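You operate a simulated robot arm through the tools that you are given. There is no shell and no other tool. Be economical: measure what you need, move in short steps, check, and stop when the job is done.

Carry out the task below with a simulated two-armed robot. There is one attempt and no reset: what you move stays moved.

Task
Pick up the line oil bottle with one hand, pass it to the other hand and put it on the seat of the cradle. Set down upright: line oil bottle.

The check looks at the end state, three seconds after you hand in, the way a careful person would. Anything else that was tipped, shoved, dropped, spilled or broken makes it a failure.

Robot
Two 7-joint arms with three-finger grippers on one trunk, on a base that drives. Base frame: it is fixed to the floor where the robot stands at the start and does not move with it; the origin is under the middle of the robot, x ahead of it, y to its left, z up; the surface under the hand at the start is at about z = 0.86. Lengths are in m, angles in degrees, forces in N, time in s.
The left shoulder is at the start at [0.07, 0.146, 1.237], the right one opposite. With the tool pointing down near the work surface each hand reaches from about 0.26 to 0.68 m from the robot's upright axis, wherever it stands, measured 20 degrees to its own side. Places, roughly: seat of the cradle (18x18 cm) [3.26, -2.64, 0.9]. Payload 2.2 kg a hand.
The TCP of each hand is the grasp point between the finger pads, 0.028 m short of the fingertips. In the tool frame z runs along the fingers and y along their closing line. Largest opening 0.102 m; the body of the gripper starts 0.071 m behind the TCP.
Orientation is that of the tool frame in the base frame, as a unit quaternion [x, y, z, w]. With the fingers straight down and closing along the base's y, the tool's x points along the base's -x, its y along +y and its z along -z.

Tools
- The arms move only by the tool send_rows. It takes "left_motion", "right_motion" or both (then of equal length, played together; a hand with none holds still); each is a list that holds one entry, the list of rows, each a list of 7 numbers: the shift along the tool's x, y, z in m, then the turn, a rotation vector about the tool's x, y, z in degrees, then the finger opening in m, from 0 to 0.102. In form: [[[x, y, z, wx, wy, wz, claw], ...]]. A call has 1 to 20 rows; each row is the pose to reach, as a shift and turn from the pose commanded when the call began, along the tool's axes at that moment. Each row takes 0.2 s and may step no farther than 0.05 m and 8.6 degrees from the row before; otherwise, or with a gripper value out of range, the whole call is refused. A pose out of reach is approached as far as the arm can. The call stops where the force on the tool passes 40 N (or 10 N more than at its start, if that is more) or the arm is blocked; 0.2 s more then pass. The fingers move at their own pace and stop on an object; they squeeze with about 24 N. The grip force told is the motor's: it shows also when the fingers shut on nothing. Time passes only in rows, and 0.2 s behind the last, so rows that repeat a pose let the fingers close. It gives the time, the measured TCP pose, the force on the tool (base axes), the opening and the grip force at its end, in the units of the frame above (readings bear some noise), with the torque about the TCP (base axes, N m) and any sound that the robot's microphone picked up, and new pictures: "show" is both (left out), scene, wrist or none (wrist: the cameras of the hands that moved).
- Cameras (640 x 400 px; columns grow to the right, rows downward): "scene" is now at [0.1248, 0.0368, 1.4587]; the picture's right is [0.44, -0.90, 0.00], its down [-0.58, -0.29, -0.76] and it looks along [0.69, 0.34, -0.65] (base axes); focal length 275 px, centre (320, 200). "left" rides on the left gripper at [0.072, 0.038, -0.086] in its tool frame; the picture's right is [-0.47, 0.89, 0.00], its down [-0.60, -0.32, -0.73] and it looks along [-0.65, -0.34, 0.68] (tool axes); focal length 256 px, centre (320, 200). "right" rides on the right gripper at [0.069, 0.044, -0.086] in its tool frame; the picture's right is [-0.53, 0.85, 0.00], its down [-0.58, -0.36, -0.73] and it looks along [-0.62, -0.39, 0.68] (tool axes); focal length 256 px, centre (320, 200). There is no depth. A picture from a camera that has moved, and an enlarged one, comes with that camera's place and axes in the base frame and with its lens.
- raise_lower(by): slides the trunk up (or, below 0, down) by that many m; the arms and the scene camera ride with it, the base frame stays. It gives what a move gives, with no picture.
- steer(legs): drives the robot by 1 to 6 legs, each [ahead, left, turn to the left] in m, m and degrees, along the robot's own axes; the way and the turn of a leg run together, so that a leg with both is an arc; at most 1.5 m and 180 degrees a leg. The arms and the cameras ride along, it lands a little off, and it stops where it bumps. It gives what a move gives, and a new picture of the scene camera.
- head_to(pan, tilt): turns the head with the scene camera to pan (to the left, within 86 degrees either way) and tilt (down, from -29 to 69), counted from straight ahead of the robot. It gives what a move gives, and a new picture of the scene camera.
- inspect(camera, box): a new picture of the part [left, top, right, bottom] of that camera's present view, enlarged. No time passes.
- close_job(): hands the job in; it is judged then, once.

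Go step by step. Nothing tells you exact positions but the pictures and the camera data: compare them with the known pose of the tool, close in by small moves and look again before you grip or let go. The budget is 120 turns and 260 pictures, counting those below and the enlarged ones. Unless the task says otherwise, let go and move clear before handing in, and close with one line.

The tools are called after "Request:" as a command line: name --argument value ..., lists and objects as JSON in quotes. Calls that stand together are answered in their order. send_rows: Moves the arms, as the interface text tells. Its arguments: {"type":"object","properties":{"left_motion":{"type":"array","items":{"type":"array","items":{"type":"array","items":{"type":"number"}}}},"right_motion":{"type":"array","items":{"type":"array","items":{"type":"array","items":{"type":"number"}}}},"show":{"type":"string","enum":["both","scene","wrist","none"]}},"required":[]} The other tools are called the same way: raise_lower (by) slides the trunk up or down; steer (legs) drives the base; head_to (pan, tilt) turns the head that bears the scene camera; inspect (camera, box) takes an enlarged picture of a part of a camera's view; close_job () hands the job in.

At the start:

```text
t: 0.0
left_tool_pos: [0.4209, 0.41, 1.1814]
left_tool_rot: [-0.001, 1.0, 0.0, 0.001]
left_contact_force: [-1.0, -0.3, 0.2]
left_ft_torque: [-0.05, 0.04, 0.02]
left_grip_width: 0.102
left_grasp_force: 0.1
right_tool_pos: [0.4764, -0.0242, 1.1756]
right_tool_rot: [-0.001, 1.0, 0.0, 0.0]
right_contact_force: [0.0, 0.2, 0.0]
right_ft_torque: [0.0, -0.01, 0.01]
right_grip_width: 0.102
right_grasp_force: 0.1
trunk travel left (down, up): [-0.775, 0.165]
robot x, y, heading: [0.0017, 0.0003, -0.1]
head pan, tilt: [26.2, 40.2]
```

scene: 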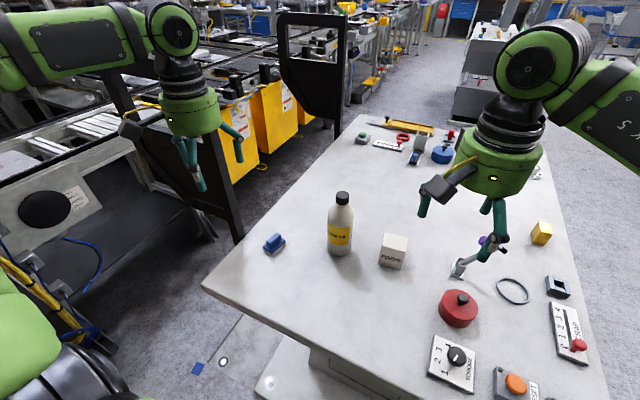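
right: 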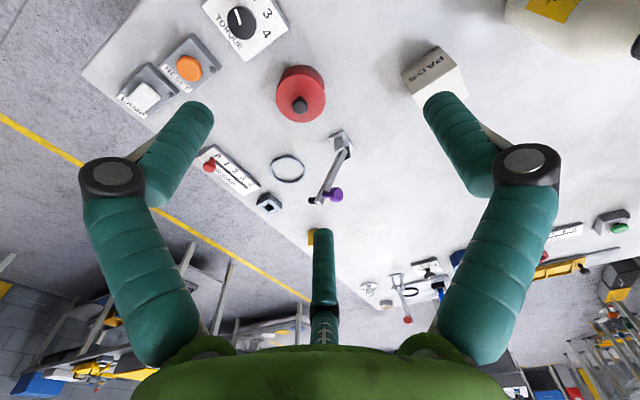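
left: 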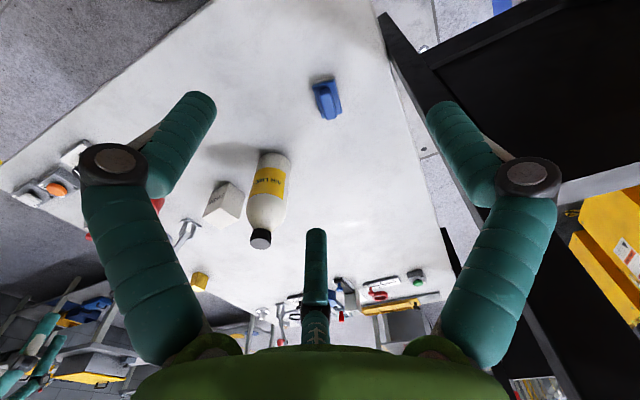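

I see a white bottle with a yellow label on the bench near [0.61, 0.21]. I'll zoom in to check that it is the line oil and look for look-alikes.

Request:
inspect --camera "scene" --box '[260, 170, 440, 282]'

Request:
inspect --camera "left" --box '[190, 130, 330, 260]'

Request:
head_to --pan -39 --tilt 10

```text
3.56 times, centred on (350, 226) of scene
camera zoom: at [0.1248, 0.0368, 1.4587], right [0.44, -0.9, 0.0], down [-0.58, -0.29, -0.76], along [0.69, 0.34, -0.65], focal length 978 px, centre (213, 108)
```

zoom: 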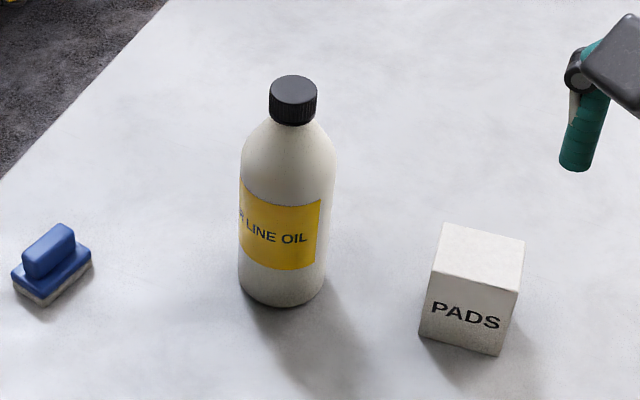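

```text
3.08 times, centred on (260, 195) of left
camera zoom: at [0.3466, 0.4477, 1.2681], right [0.46, 0.89, 0.0], down [0.6, -0.32, 0.73], along [0.65, -0.34, -0.68], focal length 788 px, centre (505, 215)
```

zoom: 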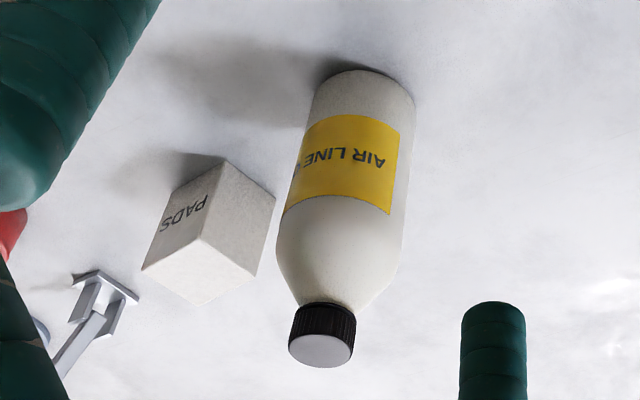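

```text
t: 1.4
left_tool_pos: [0.4209, 0.4091, 1.1811]
left_tool_rot: [-0.001, 1.0, 0.0, 0.0]
left_contact_force: [-0.2, -0.3, -1.0]
left_ft_torque: [0.01, 0.02, 0.01]
left_grip_width: 0.1021
left_grasp_force: 0.1
right_tool_pos: [0.4764, -0.0253, 1.177]
right_tool_rot: [0.0, 1.0, 0.0, 0.0]
right_contact_force: [0.5, -0.1, 0.8]
right_ft_torque: [-0.02, -0.01, 0.02]
right_grip_width: 0.102
right_grasp_force: 0.0
trunk travel left (down, up): [-0.775, 0.165]
robot x, y, heading: [0.0006, -0.0009, 0.0]
head pan, tilt: [-39.0, 10.0]
camera scene: at [0.1209, -0.0591, 1.5067], right [-0.63, -0.78, 0.0], down [-0.14, 0.11, -0.98], along [0.77, -0.62, -0.17], focal length 275 px, centre (320, 200)
```

scene: 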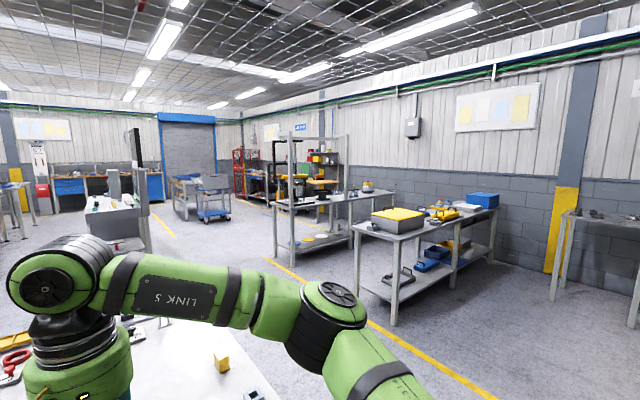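

The bottle is the air line oil. Next I'll look at the destination around pixel (322, 191).

Request:
inspect --camera "scene" --box '[250, 140, 410, 240]'

Request:
inspect --camera "scene" --box '[290, 170, 354, 210]'

```text
4.00 times, centred on (330, 190) of scene
camera zoom: at [0.1209, -0.0591, 1.5067], right [-0.63, -0.78, 0.0], down [-0.14, 0.11, -0.98], along [0.77, -0.62, -0.17], focal length 1100 px, centre (280, 240)
```

zoom: 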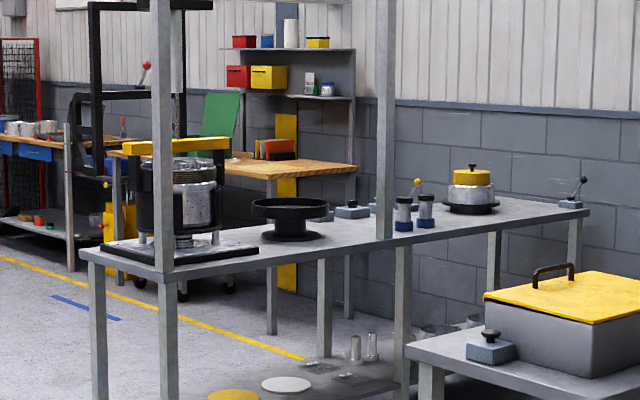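

```text
10.00 times, centred on (322, 190) of scene
camera zoom: at [0.1209, -0.0591, 1.5067], right [-0.63, -0.78, 0.0], down [-0.14, 0.11, -0.98], along [0.77, -0.62, -0.17], focal length 2750 px, centre (300, 300)
```

zoom: 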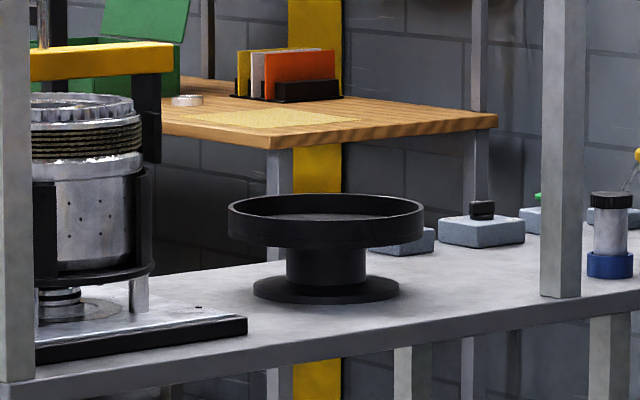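

The cradle is the black rimmed dish on the bench. My plan is to grip the bottle body with the tilted left hand, pass it to the right hand gripping the cap from above, and lower it into the dish from the top. First I'll tilt the left hand to a pre-grasp pose and look at the bottle again.

Request:
head_to --pan 20 --tilt 40

Request:
send_rows --left_motion '[[[-0.007, -0.012, 0.015, 2.4, -6.59, 4.6, 0.102], [-0.014, -0.024, 0.03, 4.8, -13.18, 9.2, 0.102], [-0.021, -0.036, 0.045, 7.2, -19.76, 13.8, 0.102], [-0.028, -0.048, 0.06, 9.6, -26.35, 18.4, 0.102], [-0.035, -0.06, 0.075, 12, -32.94, 23, 0.102], [-0.042, -0.072, 0.09, 14.4, -39.5, 27.6, 0.102], [-0.05, -0.085, 0.105, 16.8, -46.1, 32.2, 0.102], [-0.057, -0.097, 0.121, 19.2, -52.7, 36.8, 0.102], [-0.057, -0.097, 0.121, 19.2, -52.7, 36.8, 0.102]]]'

```text
t: 2.6
left_tool_pos: [0.4192, 0.4091, 1.1819]
left_tool_rot: [-0.001, 1.0, 0.0, 0.0]
left_contact_force: [-0.1, -0.3, -0.6]
left_ft_torque: [-0.01, -0.01, -0.01]
left_grip_width: 0.1023
left_grasp_force: 0.0
right_tool_pos: [0.4759, -0.0254, 1.1769]
right_tool_rot: [0.0, 1.0, 0.0, -0.001]
right_contact_force: [0.4, 0.3, 0.2]
right_ft_torque: [-0.03, 0.01, -0.01]
right_grip_width: 0.102
right_grasp_force: 0.1
trunk travel left (down, up): [-0.775, 0.165]
robot x, y, heading: [0.0001, 0.0004, -0.1]
head pan, tilt: [20.0, 40.0]
camera scene: at [0.1286, 0.0283, 1.459], right [0.34, -0.94, 0.0], down [-0.6, -0.22, -0.77], along [0.72, 0.26, -0.64], focal length 275 px, centre (320, 200)
```

scene: 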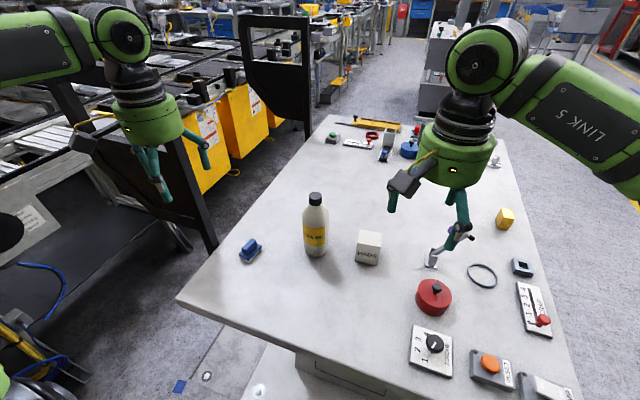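

```text
t: 4.7
left_tool_pos: [0.4769, 0.3122, 1.0605]
left_tool_rot: [0.302, 0.834, -0.157, 0.435]
left_contact_force: [-0.2, 0.7, 0.1]
left_ft_torque: [-0.01, -0.03, 0.01]
left_grip_width: 0.102
left_grasp_force: 0.0
right_tool_pos: [0.4768, -0.0257, 1.1758]
right_tool_rot: [0.0, 1.0, 0.0, 0.0]
right_contact_force: [-0.2, -0.2, 0.3]
right_ft_torque: [0.0, 0.0, -0.01]
right_grip_width: 0.1022
right_grasp_force: 0.0
trunk travel left (down, up): [-0.775, 0.165]
robot x, y, heading: [0.0017, 0.0011, -0.1]
head pan, tilt: [20.0, 40.0]
camera scene: at [0.1284, 0.0282, 1.459], right [0.34, -0.94, 0.0], down [-0.6, -0.22, -0.77], along [0.72, 0.26, -0.64], focal length 275 px, centre (320, 200)
camera left: at [0.4141, 0.414, 1.0511], right [0.77, 0.51, 0.38], down [-0.4, -0.08, 0.91], along [0.49, -0.86, 0.14], focal length 256 px, centre (320, 200)
```

scene: 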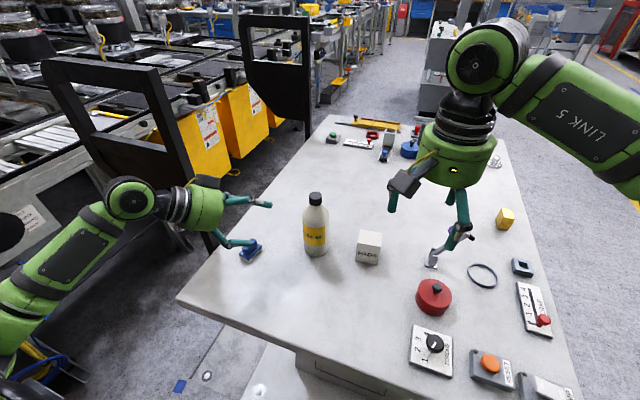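
left: 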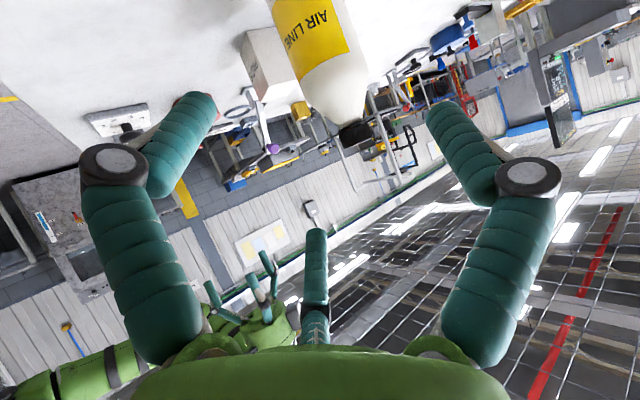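

The bottle axis triangulates to (0.603, 0.206) and the approach line passes through it. I'll advance most of the way and check.

Request:
send_rows --left_motion '[[[0, 0, 0.035, 0, 0, 0, 0.102], [0, 0, 0.07, 0, 0, 0, 0.102], [0, 0, 0.105, 0, 0, 0, 0.102], [0, 0, 0.14, 0, 0, 0, 0.102]]]'

Request:
inspect --camera "scene" --box '[220, 160, 380, 260]'

```text
t: 5.7
left_tool_pos: [0.5674, 0.239, 0.9804]
left_tool_rot: [0.302, 0.834, -0.157, 0.434]
left_contact_force: [0.4, -0.5, 0.3]
left_ft_torque: [0.03, 0.01, -0.01]
left_grip_width: 0.102
left_grasp_force: 0.0
right_tool_pos: [0.4778, -0.026, 1.1753]
right_tool_rot: [0.0, 1.0, 0.0, 0.0]
right_contact_force: [-0.1, 0.1, 0.2]
right_ft_torque: [0.03, 0.01, 0.0]
right_grip_width: 0.1021
right_grasp_force: 0.0
trunk travel left (down, up): [-0.775, 0.165]
robot x, y, heading: [0.0009, 0.0021, -0.2]
head pan, tilt: [20.0, 40.0]
camera scene: at [0.1304, 0.0275, 1.4589], right [0.34, -0.94, 0.0], down [-0.61, -0.22, -0.77], along [0.72, 0.26, -0.64], focal length 275 px, centre (320, 200)
camera left: at [0.5051, 0.3392, 0.9713], right [0.77, 0.51, 0.38], down [-0.4, -0.08, 0.91], along [0.5, -0.86, 0.14], focal length 256 px, centre (320, 200)
```

scene: 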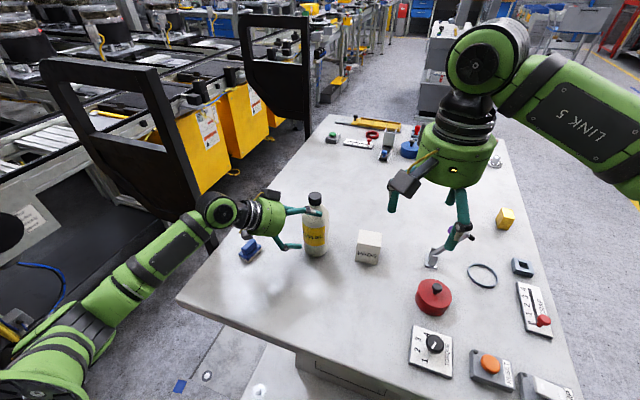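
left: 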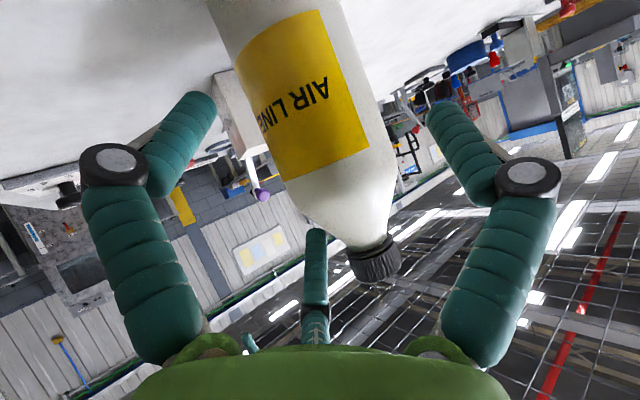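

```text
4.00 times, centred on (300, 210) of scene
camera zoom: at [0.1304, 0.0275, 1.4589], right [0.34, -0.94, 0.0], down [-0.61, -0.22, -0.77], along [0.72, 0.26, -0.64], focal length 1100 px, centre (400, 160)
```

zoom: 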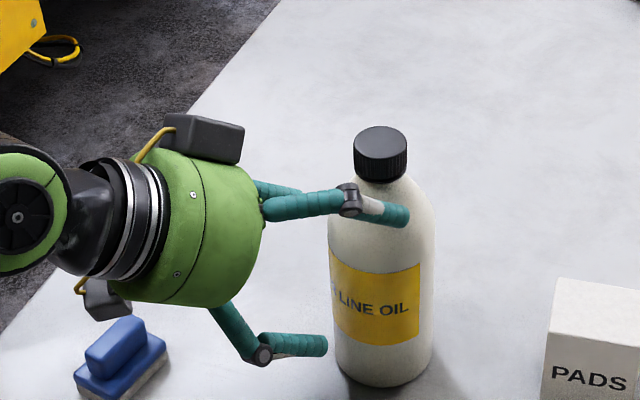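

The gripper visuals show three fingers, so I'll close the empty right hand in free air to see how they really come together.

Request:
send_rows --right_motion '[[[0, 0, 0, 0, 0, 0, 0.03], [0, 0, 0, 0, 0, 0, 0.03], [0, 0, 0, 0, 0, 0, 0.03]]]'

Request:
inspect --camera "scene" --box '[360, 100, 540, 260]'

```text
t: 6.5
left_tool_pos: [0.566, 0.239, 0.9812]
left_tool_rot: [0.303, 0.833, -0.158, 0.435]
left_contact_force: [0.4, 0.3, -0.6]
left_ft_torque: [0.02, 0.0, 0.01]
left_grip_width: 0.1021
left_grasp_force: 0.2
right_tool_pos: [0.4763, -0.0242, 1.1759]
right_tool_rot: [0.0, 1.0, 0.0, 0.0]
right_contact_force: [0.4, 0.3, 0.5]
right_ft_torque: [-0.03, 0.02, -0.01]
right_grip_width: 0.0302
right_grasp_force: 0.1
trunk travel left (down, up): [-0.775, 0.165]
robot x, y, heading: [-0.0011, 0.0022, -0.1]
head pan, tilt: [20.0, 40.0]
camera scene: at [0.1281, 0.0285, 1.459], right [0.34, -0.94, 0.0], down [-0.6, -0.22, -0.77], along [0.72, 0.26, -0.64], focal length 275 px, centre (320, 200)
camera right: at [0.4076, 0.0202, 1.2628], right [0.53, 0.85, 0.0], down [0.58, -0.36, 0.73], along [0.62, -0.39, -0.68], focal length 256 px, centre (320, 200)
```

scene: 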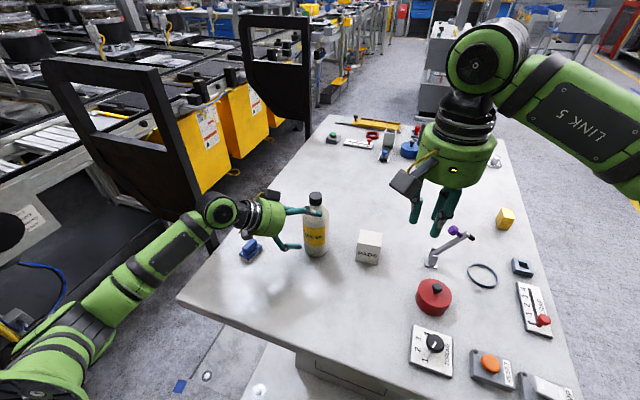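
right: 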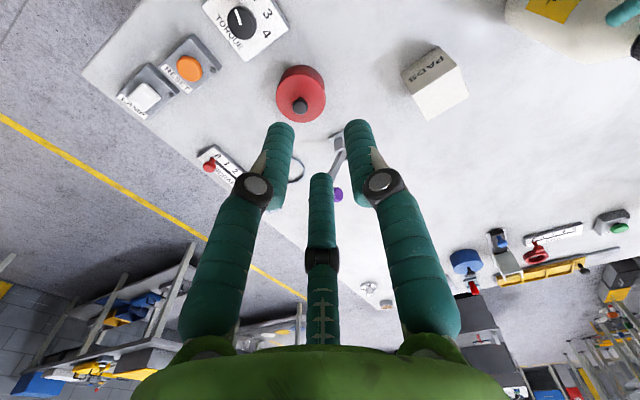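

```text
2.50 times, centred on (450, 180) of scene
camera zoom: at [0.1281, 0.0285, 1.459], right [0.34, -0.94, 0.0], down [-0.6, -0.22, -0.77], along [0.72, 0.26, -0.64], focal length 687 px, centre (-5, 250)
```

zoom: 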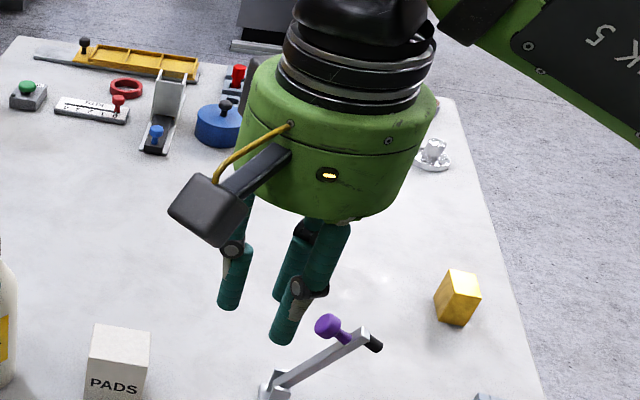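

The fingers close radially like a chuck, so both a cap grip from above and this tilted body grip should work. I'll advance a bit with a slight sideways bias and check that the bottle isn't nudged.

Request:
send_rows --left_motion '[[[0, -0.003, 0.01, 0, 0, 0, 0.102], [0, -0.005, 0.02, 0, 0, 0, 0.102], [0, -0.005, 0.03, 0, 0, 0, 0.102]]]'

Request:
inspect --camera "scene" --box '[220, 160, 380, 260]'

```text
t: 7.2
left_tool_pos: [0.5814, 0.2186, 0.9638]
left_tool_rot: [0.302, 0.834, -0.158, 0.435]
left_contact_force: [0.7, 0.0, 0.3]
left_ft_torque: [-0.02, 0.01, -0.04]
left_grip_width: 0.1022
left_grasp_force: 0.2
right_tool_pos: [0.477, -0.0246, 1.1758]
right_tool_rot: [0.0, 1.0, 0.0, 0.0]
right_contact_force: [0.3, 0.5, 0.3]
right_ft_torque: [0.0, 0.02, -0.02]
right_grip_width: 0.0303
right_grasp_force: 0.1
trunk travel left (down, up): [-0.775, 0.165]
robot x, y, heading: [0.003, -0.0011, 0.3]
head pan, tilt: [20.0, 40.0]
camera scene: at [0.1289, 0.0282, 1.459], right [0.34, -0.94, 0.0], down [-0.6, -0.22, -0.77], along [0.72, 0.26, -0.64], focal length 275 px, centre (320, 200)
camera left: at [0.5186, 0.3201, 0.9535], right [0.77, 0.51, 0.38], down [-0.4, -0.08, 0.91], along [0.5, -0.86, 0.14], focal length 256 px, centre (320, 200)
```

scene: 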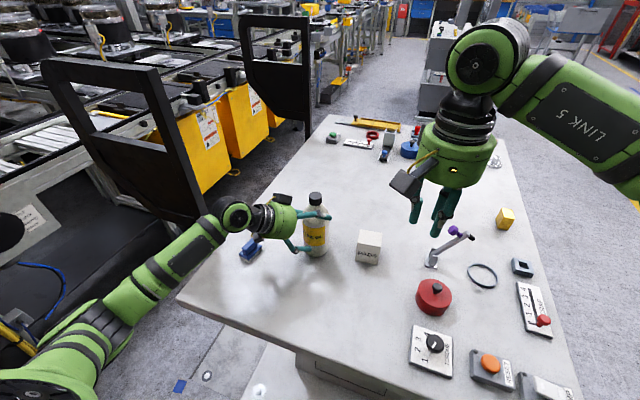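
left: 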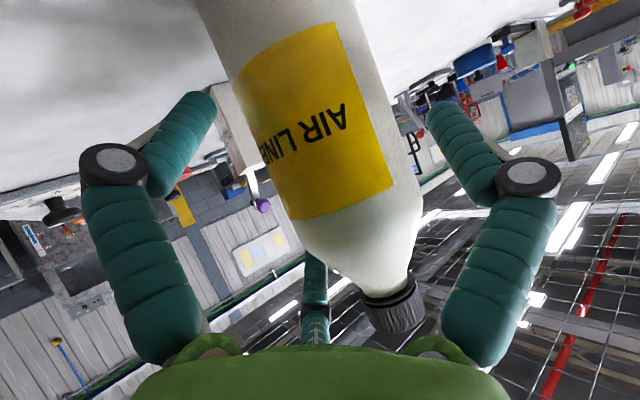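

```text
4.00 times, centred on (300, 210) of scene
camera zoom: at [0.1289, 0.0282, 1.459], right [0.34, -0.94, 0.0], down [-0.6, -0.22, -0.77], along [0.72, 0.26, -0.64], focal length 1100 px, centre (400, 160)
```

zoom: 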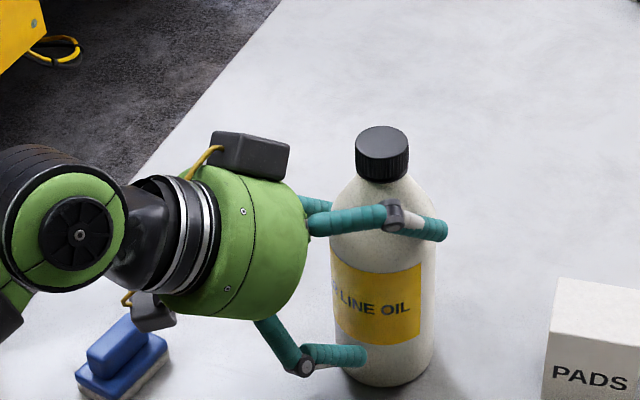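

The bottle hasn't moved. I'll make the final advance.

Request:
send_rows --left_motion '[[[0, 0, 0.01, 0, 0, 0, 0.102], [0, 0, 0.02, 0, 0, 0, 0.102], [0, 0.0, 0.03, 0, 0, 0, 0.102]]]'

Request:
inspect --camera "scene" --box '[220, 160, 380, 260]'

```text
t: 8.1
left_tool_pos: [0.5993, 0.2032, 0.947]
left_tool_rot: [0.303, 0.833, -0.159, 0.435]
left_contact_force: [-1.9, -0.4, 1.2]
left_ft_torque: [-0.08, 0.15, -0.05]
left_grip_width: 0.1019
left_grasp_force: 0.0
right_tool_pos: [0.4756, -0.0252, 1.1774]
right_tool_rot: [0.0, 1.0, 0.0, 0.0]
right_contact_force: [0.3, 0.1, 0.1]
right_ft_torque: [0.01, 0.0, 0.02]
right_grip_width: 0.0299
right_grasp_force: 0.0
trunk travel left (down, up): [-0.775, 0.165]
robot x, y, heading: [0.0001, -0.0014, 0.4]
head pan, tilt: [20.0, 40.0]
camera scene: at [0.1276, 0.0281, 1.4591], right [0.34, -0.94, 0.0], down [-0.6, -0.22, -0.77], along [0.72, 0.26, -0.64], focal length 275 px, centre (320, 200)
camera left: at [0.5366, 0.3044, 0.9367], right [0.77, 0.51, 0.38], down [-0.4, -0.08, 0.91], along [0.5, -0.86, 0.14], focal length 256 px, centre (320, 200)
```

scene: 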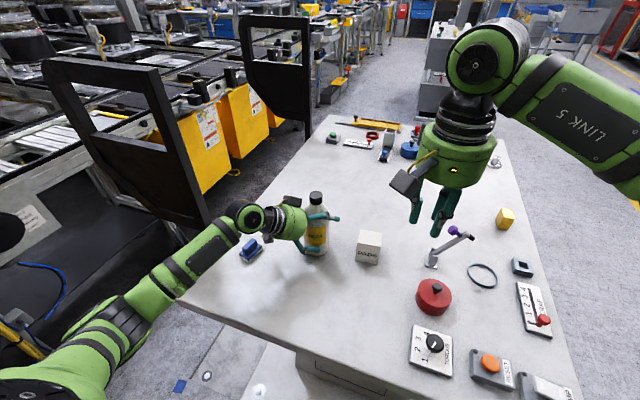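
left: 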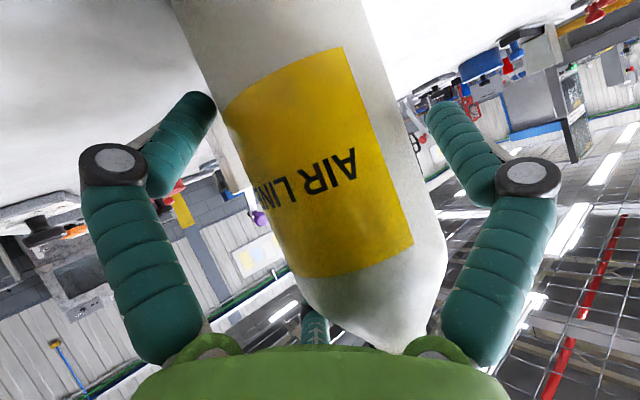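

```text
4.00 times, centred on (300, 210) of scene
camera zoom: at [0.1276, 0.0281, 1.4591], right [0.34, -0.94, 0.0], down [-0.6, -0.22, -0.77], along [0.72, 0.26, -0.64], focal length 1100 px, centre (400, 160)
```

zoom: 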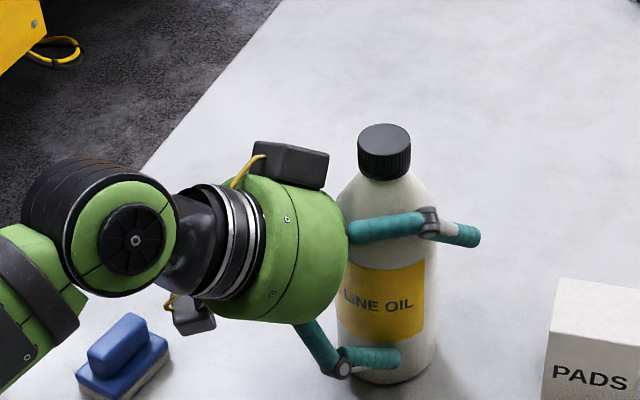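

A light contact of about 2 N shows the palm has reached the bottle's shoulder. I'll back off 5 mm and close the fingers.

Request:
send_rows --left_motion '[[[0, 0, -0.005, 0, 0, 0, 0.102], [0, 0, -0.005, 0, 0, 0, 0.085], [0, 0, -0.005, 0, 0, 0, 0.075], [0, 0, -0.005, 0, 0, 0, 0.065], [0, 0, -0.005, 0, 0, 0, 0.055], [0, 0, -0.005, 0, 0, 0, 0.04], [0, 0, -0.005, 0, 0, 0, 0.03]]]'

Request:
inspect --camera "scene" --box '[220, 160, 380, 260]'

```text
t: 9.7
left_tool_pos: [0.5965, 0.2058, 0.9488]
left_tool_rot: [0.303, 0.834, -0.158, 0.433]
left_contact_force: [0.0, 0.6, -0.4]
left_ft_torque: [0.09, 0.05, 0.04]
left_grip_width: 0.0889
left_grasp_force: 23.7
right_tool_pos: [0.4758, -0.0264, 1.1774]
right_tool_rot: [0.0, 1.0, 0.0, 0.001]
right_contact_force: [0.3, 0.5, 0.1]
right_ft_torque: [0.02, 0.0, -0.01]
right_grip_width: 0.0299
right_grasp_force: 0.1
trunk travel left (down, up): [-0.775, 0.165]
robot x, y, heading: [0.0015, 0.0032, -0.2]
head pan, tilt: [20.0, 40.0]
camera scene: at [0.1283, 0.0283, 1.459], right [0.34, -0.94, 0.0], down [-0.6, -0.22, -0.77], along [0.72, 0.26, -0.64], focal length 275 px, centre (320, 200)
camera left: at [0.5341, 0.3075, 0.9393], right [0.77, 0.51, 0.38], down [-0.4, -0.08, 0.91], along [0.5, -0.86, 0.14], focal length 256 px, centre (320, 200)
```

scene: 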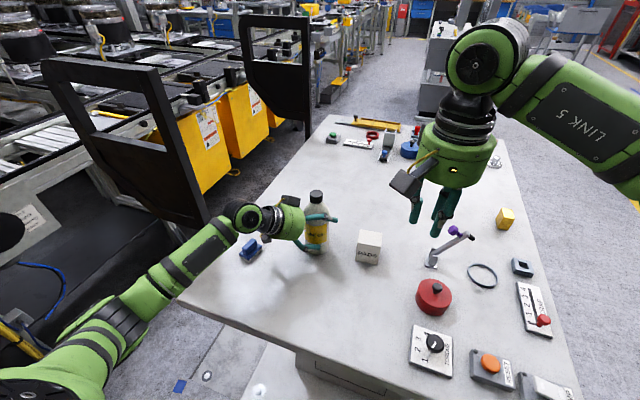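
left: 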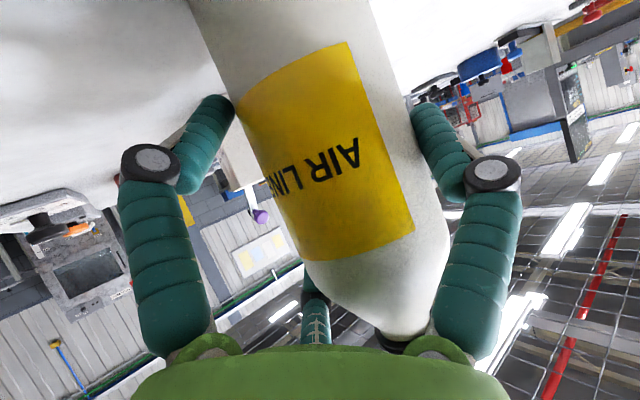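

```text
4.00 times, centred on (300, 210) of scene
camera zoom: at [0.1283, 0.0283, 1.459], right [0.34, -0.94, 0.0], down [-0.6, -0.22, -0.77], along [0.72, 0.26, -0.64], focal length 1100 px, centre (400, 160)
```

zoom: 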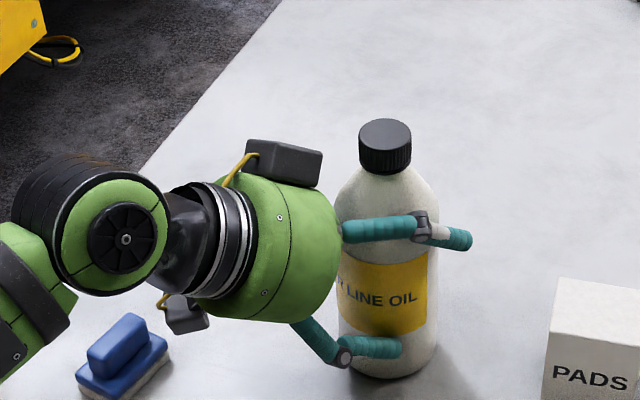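

The grip reads 23.7 N at 0.089 m, with three real finger contacts on the bottle. I'll test it with a small vertical lift.

Request:
send_rows --left_motion '[[[-0.008, 0, -0.006, 0, 0, 0, 0.03], [-0.016, 0, -0.011, 0, 0, 0, 0.03], [-0.025, 0, -0.017, 0, 0, 0, 0.03], [-0.025, 0, -0.017, 0, 0, 0, 0.03]]]'

Request:
inspect --camera "scene" --box '[220, 160, 380, 260]'

```text
t: 10.7
left_tool_pos: [0.5966, 0.206, 0.9789]
left_tool_rot: [0.303, 0.834, -0.158, 0.434]
left_contact_force: [0.4, 0.8, -4.6]
left_ft_torque: [-0.02, 0.05, -0.02]
left_grip_width: 0.0889
left_grasp_force: 24.6
right_tool_pos: [0.4777, -0.0254, 1.1756]
right_tool_rot: [-0.001, 1.0, 0.0, 0.0]
right_contact_force: [0.0, 0.1, 0.2]
right_ft_torque: [0.05, -0.01, 0.03]
right_grip_width: 0.0297
right_grasp_force: 0.1
trunk travel left (down, up): [-0.775, 0.165]
robot x, y, heading: [-0.0013, 0.0012, -0.1]
head pan, tilt: [20.0, 40.0]
camera scene: at [0.1296, 0.0288, 1.4589], right [0.34, -0.94, 0.0], down [-0.6, -0.22, -0.77], along [0.72, 0.26, -0.64], focal length 275 px, centre (320, 200)
camera left: at [0.5349, 0.3075, 0.969], right [0.77, 0.51, 0.38], down [-0.4, -0.08, 0.91], along [0.5, -0.86, 0.14], focal length 256 px, centre (320, 200)
```

scene: 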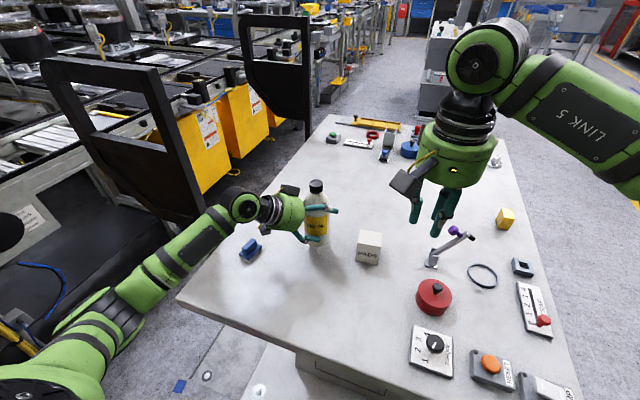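
left: 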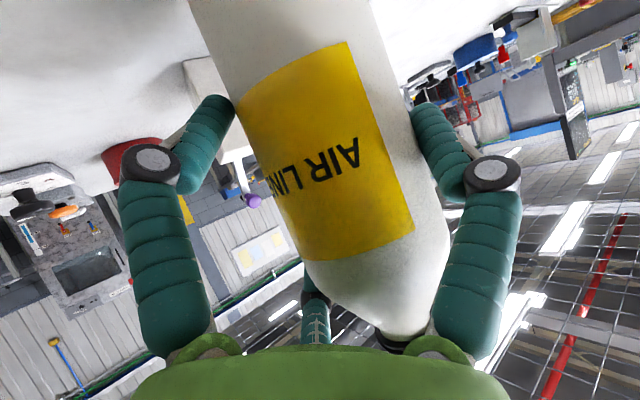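

```text
4.00 times, centred on (300, 210) of scene
camera zoom: at [0.1296, 0.0288, 1.4589], right [0.34, -0.94, 0.0], down [-0.6, -0.22, -0.77], along [0.72, 0.26, -0.64], focal length 1100 px, centre (400, 160)
```

zoom: 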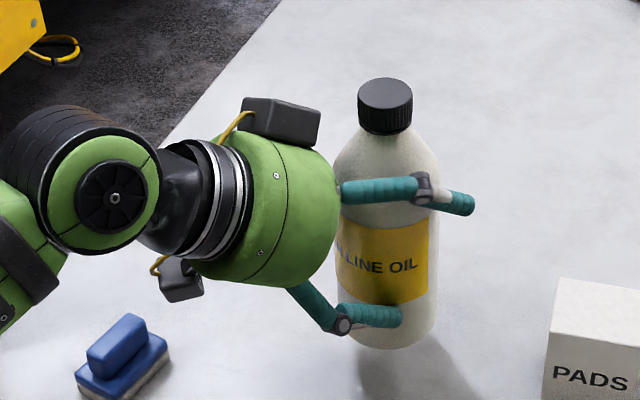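

The bottle is held firmly and upright, at about 0.47 kg. I'll raise it to the handover spot while the right hand moves aside, opens and yaws so its camera faces away from the left hand.

Request:
send_rows --left_motion '[[[-0.016, -0.016, -0.0045, 0, 0, 0, 0.03], [-0.033, -0.032, -0.009, 0, 0, 0, 0.03], [-0.049, -0.048, -0.0135, 0, 0, 0, 0.03], [-0.066, -0.064, -0.018, 0, 0, 0, 0.03], [-0.082, -0.0806, -0.0226, 0, 0, 0, 0.03], [-0.082, -0.0806, -0.0226, 0, 0, 0, 0.03], [-0.082, -0.0806, -0.0226, 0, 0, 0, 0.03], [-0.082, -0.0806, -0.0226, 0, 0, 0, 0.03], [-0.082, -0.0806, -0.0226, 0, 0, 0, 0.03], [-0.082, -0.0806, -0.0226, 0, 0, 0, 0.03], [-0.082, -0.0806, -0.0226, 0, 0, 0, 0.03], [-0.082, -0.0806, -0.0226, 0, 0, 0, 0.03], [-0.082, -0.0806, -0.0226, 0, 0, 0, 0.03], [-0.082, -0.0806, -0.0226, 0, 0, 0, 0.03], [-0.082, -0.0806, -0.0226, 0, 0, 0, 0.03], [-0.082, -0.0806, -0.0226, 0, 0, 0, 0.03]]]' --right_motion '[[[0, -0.04, -0.02, 0, 0, 0, 0.03], [0, -0.07, -0.05, 0, 0, 0, 0.06], [0, -0.1, -0.09, 0, 0, -8.5, 0.06], [0, -0.1, -0.09, 0, 0, -17, 0.06], [0, -0.1, -0.09, 0, 0, -25.5, 0.06], [0, -0.1, -0.09, 0, 0, -34, 0.06], [0, -0.1, -0.09, 0, 0, -42.5, 0.06], [0, -0.1, -0.09, 0, 0, -51, 0.06], [0, -0.1, -0.09, 0, 0, -59.5, 0.06], [0, -0.1, -0.09, 0, 0, -68, 0.06], [0, -0.1, -0.09, 0, 0, -76.5, 0.06], [0, -0.1, -0.09, 0, 0, -85, 0.06], [0, -0.1, -0.09, 0, 0, -93.5, 0.06], [0, -0.1, -0.09, 0, 0, -102, 0.06], [0, -0.1, -0.09, 0, 0, -110.5, 0.06], [0, -0.1, -0.09, 0, 0, -118, 0.06]]]'

Request:
inspect --camera "scene" --box '[220, 100, 460, 260]'

```text
t: 14.1
left_tool_pos: [0.5672, 0.127, 1.0592]
left_tool_rot: [0.302, 0.834, -0.158, 0.434]
left_contact_force: [1.7, 0.2, -4.6]
left_ft_torque: [-0.03, 0.02, -0.03]
left_grip_width: 0.0889
left_grasp_force: 24.0
right_tool_pos: [0.2424, -0.0456, 1.209]
right_tool_rot: [0.856, -0.516, 0.0, -0.001]
right_contact_force: [0.3, -0.1, 0.3]
right_ft_torque: [0.0, -0.02, 0.01]
right_grip_width: 0.06
right_grasp_force: 0.1
right hand out of reach, approached as far as the arm can: row 9, 10, 11, 12, 13, 14, 15, 16
trunk travel left (down, up): [-0.775, 0.165]
robot x, y, heading: [-0.0004, 0.0014, 0.0]
head pan, tilt: [20.0, 40.0]
camera scene: at [0.1289, 0.0295, 1.4589], right [0.34, -0.94, 0.0], down [-0.6, -0.22, -0.77], along [0.72, 0.26, -0.64], focal length 275 px, centre (320, 200)
camera right: at [0.2367, -0.126, 1.2952], right [-1.0, 0.08, 0.0], down [0.05, 0.68, 0.73], along [0.06, 0.73, -0.68], focal length 256 px, centre (320, 200)
camera left: at [0.5045, 0.2282, 1.0495], right [0.77, 0.51, 0.38], down [-0.4, -0.08, 0.91], along [0.5, -0.86, 0.14], focal length 256 px, centre (320, 200)
```

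scene: 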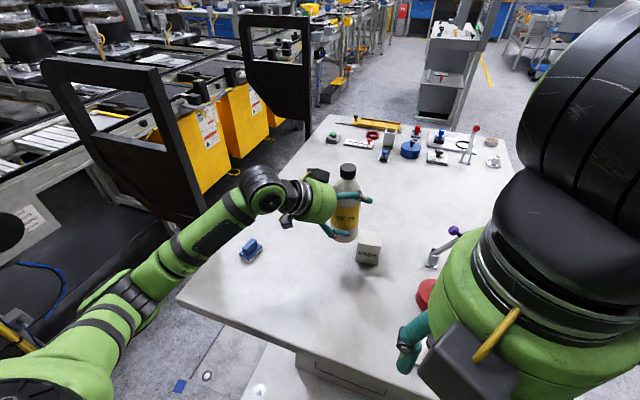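
right: 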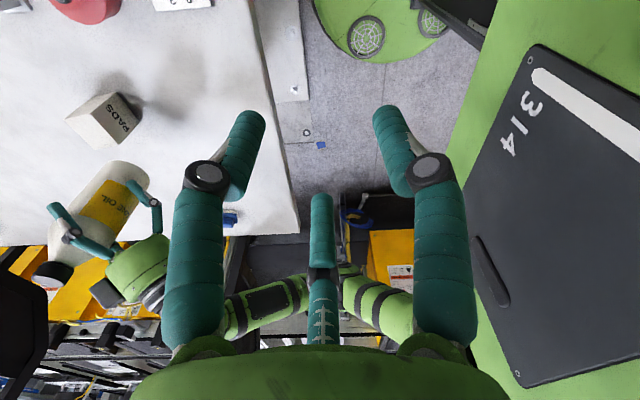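
left: 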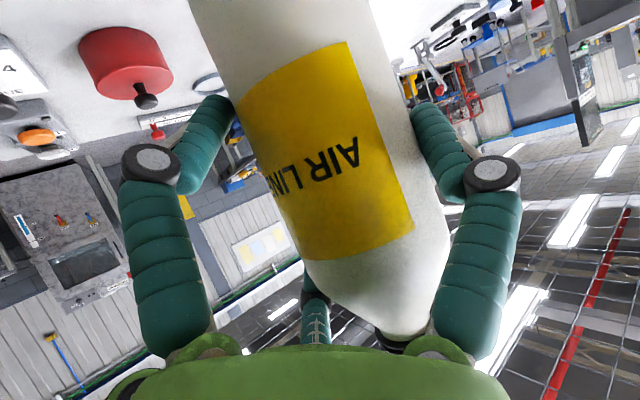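

```text
2.50 times, centred on (340, 180) of scene
camera zoom: at [0.1289, 0.0295, 1.4589], right [0.34, -0.94, 0.0], down [-0.6, -0.22, -0.77], along [0.72, 0.26, -0.64], focal length 687 px, centre (270, 250)
```

zoom: 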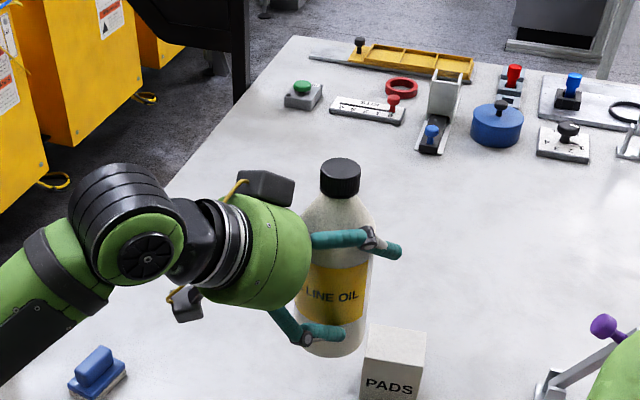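

The right wrist can't yaw as far as 118°. I'll bring it back to about 40° and turn the left hand 35° about the vertical, so the two hands come at the bottle from clearly different sides.

Request:
send_rows --right_motion '[[[0, 0, 0, 0, 0, 8, 0.06], [0, 0, 0, 0, 0, 16, 0.06], [0, 0, 0, 0, 0, 24, 0.06], [0, 0, 0, 0, 0, 32, 0.06], [0, 0, 0, 0, 0, 40, 0.06], [0, 0, 0, 0, 0, 48, 0.06], [0, 0, 0, 0, 0, 56, 0.06], [0, 0, 0, 0, 0, 64, 0.06], [0, 0, 0, 0, 0, 72, 0.06], [0, 0, 0, 0, 0, 78, 0.06], [0, 0, 0, 0, 0, 78, 0.06]]]' --left_motion '[[[0, 0, 0, 4.1, 0, 2.87, 0.03], [0, 0, 0, 8.2, 0, 5.74, 0.03], [0, 0, 0, 12.3, 0, 8.6, 0.03], [0, 0, 0, 16.4, 0, 11.5, 0.03], [0, 0, 0, 20.5, 0, 14.4, 0.03], [0, 0, 0, 24.6, 0, 17.2, 0.03], [0, 0, 0, 28.7, 0, 20.1, 0.03], [0, 0, 0, 28.7, 0, 20.1, 0.03], [0, 0, 0, 28.7, 0, 20.1, 0.03], [0, 0, 0, 28.7, 0, 20.1, 0.03], [0, 0, 0, 28.7, 0, 20.1, 0.03]]]'

Request:
inspect --camera "scene" --box '[220, 100, 460, 260]'

```text
t: 16.4
left_tool_pos: [0.5665, 0.1272, 1.0594]
left_tool_rot: [0.54, 0.704, -0.281, 0.366]
left_contact_force: [0.1, -0.5, -5.1]
left_ft_torque: [0.04, 0.05, -0.03]
left_grip_width: 0.0888
left_grasp_force: 23.6
right_tool_pos: [0.2366, -0.0484, 1.209]
right_tool_rot: [-0.341, 0.94, 0.0, 0.001]
right_contact_force: [0.4, 0.5, 0.0]
right_ft_torque: [0.0, 0.01, 0.0]
right_grip_width: 0.0599
right_grasp_force: 0.1
trunk travel left (down, up): [-0.775, 0.165]
robot x, y, heading: [-0.0033, 0.001, -0.4]
head pan, tilt: [20.0, 40.0]
camera scene: at [0.1293, 0.0286, 1.4589], right [0.34, -0.94, 0.0], down [-0.6, -0.22, -0.77], along [0.72, 0.26, -0.64], focal length 275 px, centre (320, 200)
camera right: at [0.1563, -0.0574, 1.2963], right [-0.13, 0.99, 0.0], down [0.68, 0.09, 0.73], along [0.72, 0.1, -0.68], focal length 256 px, centre (320, 200)
camera left: at [0.574, 0.2445, 1.0494], right [0.92, -0.03, 0.38], down [-0.37, 0.16, 0.91], along [-0.09, -0.99, 0.14], focal length 256 px, centre (320, 200)
```

scene: 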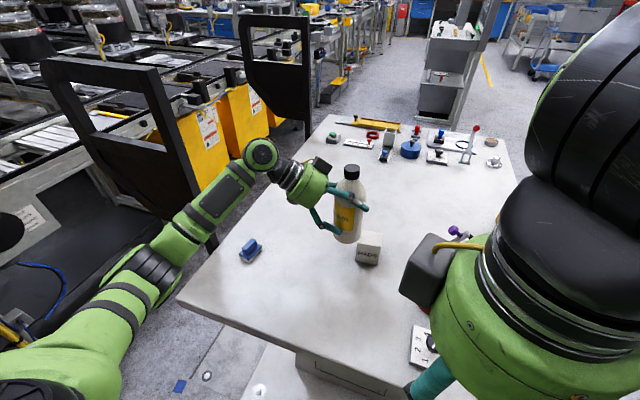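
right: 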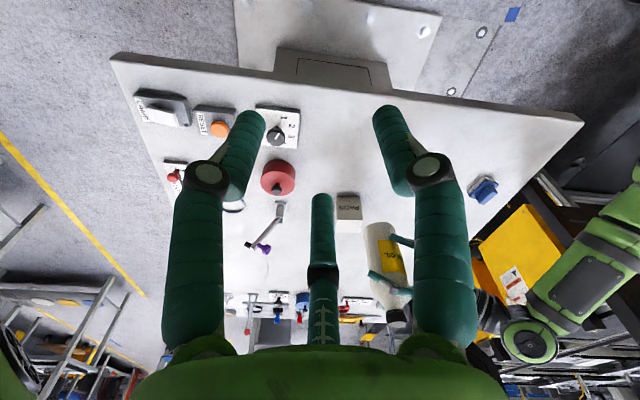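
left: 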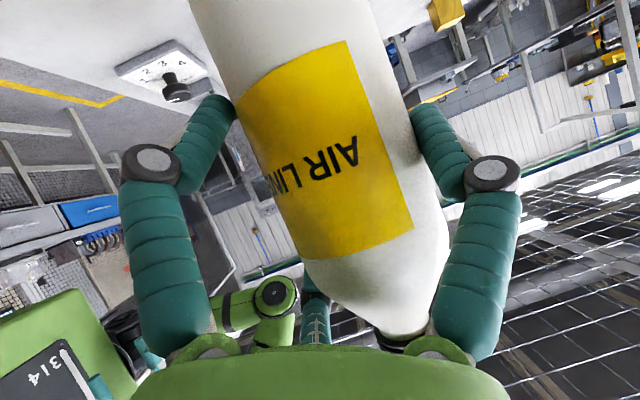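

```text
2.50 times, centred on (340, 180) of scene
camera zoom: at [0.1293, 0.0286, 1.4589], right [0.34, -0.94, 0.0], down [-0.6, -0.22, -0.77], along [0.72, 0.26, -0.64], focal length 687 px, centre (270, 250)
```

zoom: 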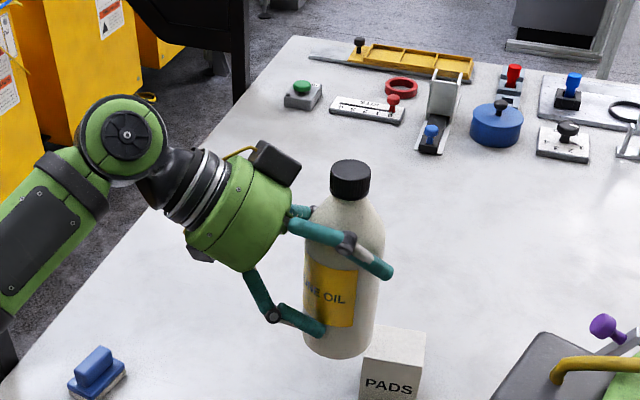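

Both moves worked. I'll turn the left hand another 20° for finger clearance and bring the right hand near the cap, staying high.

Request:
send_rows --left_motion '[[[0, 0, 0, 5.5, 0, 3.8, 0.03], [0, 0, 0, 11, 0, 7.7, 0.03], [0, 0, 0, 16.4, 0, 11.5, 0.03], [0, 0, 0, 16.4, 0, 11.5, 0.03], [0, 0, 0, 16.4, 0, 11.5, 0.03], [0, 0, 0, 16.4, 0, 11.5, 0.03], [0, 0, 0, 16.4, 0, 11.5, 0.03], [0, 0, 0, 16.4, 0, 11.5, 0.03]]]' --right_motion '[[[-0.038, -0.013, -0.01, 0, 0, 0, 0.06], [-0.077, -0.025, -0.03, 0, 0, 0, 0.06], [-0.115, -0.038, -0.05, 0, 0, 0, 0.06], [-0.154, -0.05, -0.05, 0, 0, 0, 0.06], [-0.192, -0.063, -0.05, 0, 0, 0, 0.06], [-0.23, -0.076, -0.05, 0, 0, 0, 0.06], [-0.269, -0.088, -0.05, 0, 0, 0, 0.06], [-0.307, -0.101, -0.05, 0, 0, -5, 0.06]]]'

Request:
inspect --camera "scene" --box '[220, 80, 460, 240]'

```text
t: 18.2
left_tool_pos: [0.569, 0.1265, 1.0583]
left_tool_rot: [0.653, 0.6, -0.341, 0.312]
left_contact_force: [0.2, 0.0, -5.7]
left_ft_torque: [0.04, 0.05, -0.04]
left_grip_width: 0.0887
left_grasp_force: 24.3
right_tool_pos: [0.52, 0.0484, 1.2554]
right_tool_rot: [-0.373, 0.928, 0.0, 0.0]
right_contact_force: [0.1, -0.6, -0.5]
right_ft_torque: [0.03, 0.03, -0.01]
right_grip_width: 0.0601
right_grasp_force: 0.0
right hand out of reach, approached as far as the arm can: row 8
trunk travel left (down, up): [-0.775, 0.165]
robot x, y, heading: [-0.0002, 0.0027, 0.0]
head pan, tilt: [20.0, 40.0]
camera scene: at [0.1303, 0.0277, 1.4588], right [0.34, -0.94, 0.0], down [-0.6, -0.22, -0.77], along [0.72, 0.26, -0.64], focal length 275 px, centre (320, 200)
camera right: at [0.4406, 0.0332, 1.3422], right [-0.2, 0.98, 0.0], down [0.67, 0.14, 0.73], along [0.72, 0.15, -0.68], focal length 256 px, centre (320, 200)
camera left: at [0.6148, 0.2343, 1.0487], right [0.86, -0.34, 0.38], down [-0.29, 0.28, 0.91], along [-0.42, -0.9, 0.14], focal length 256 px, centre (320, 200)
```

scene: 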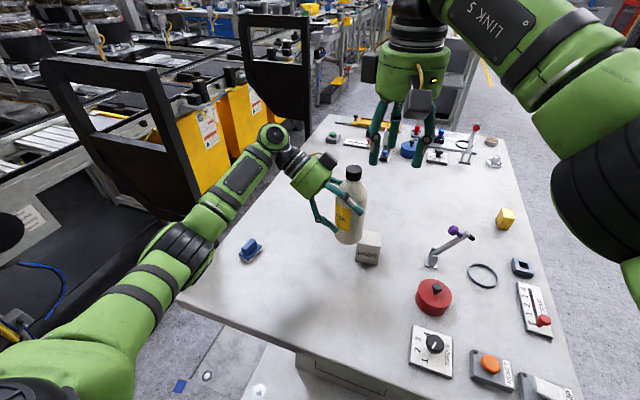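
right: 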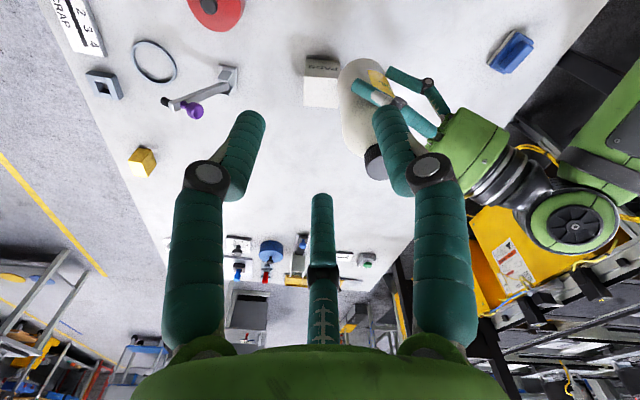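
left: 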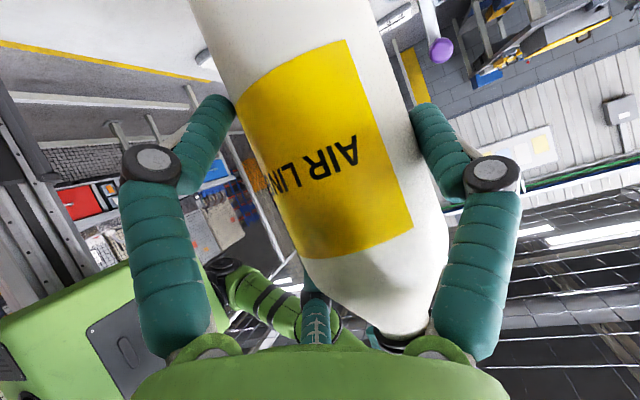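

```text
2.50 times, centred on (340, 160) of scene
camera zoom: at [0.1303, 0.0277, 1.4588], right [0.34, -0.94, 0.0], down [-0.6, -0.22, -0.77], along [0.72, 0.26, -0.64], focal length 687 px, centre (270, 300)
```

zoom: 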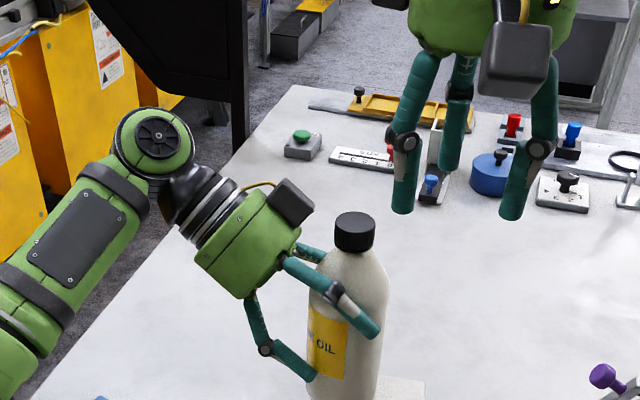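

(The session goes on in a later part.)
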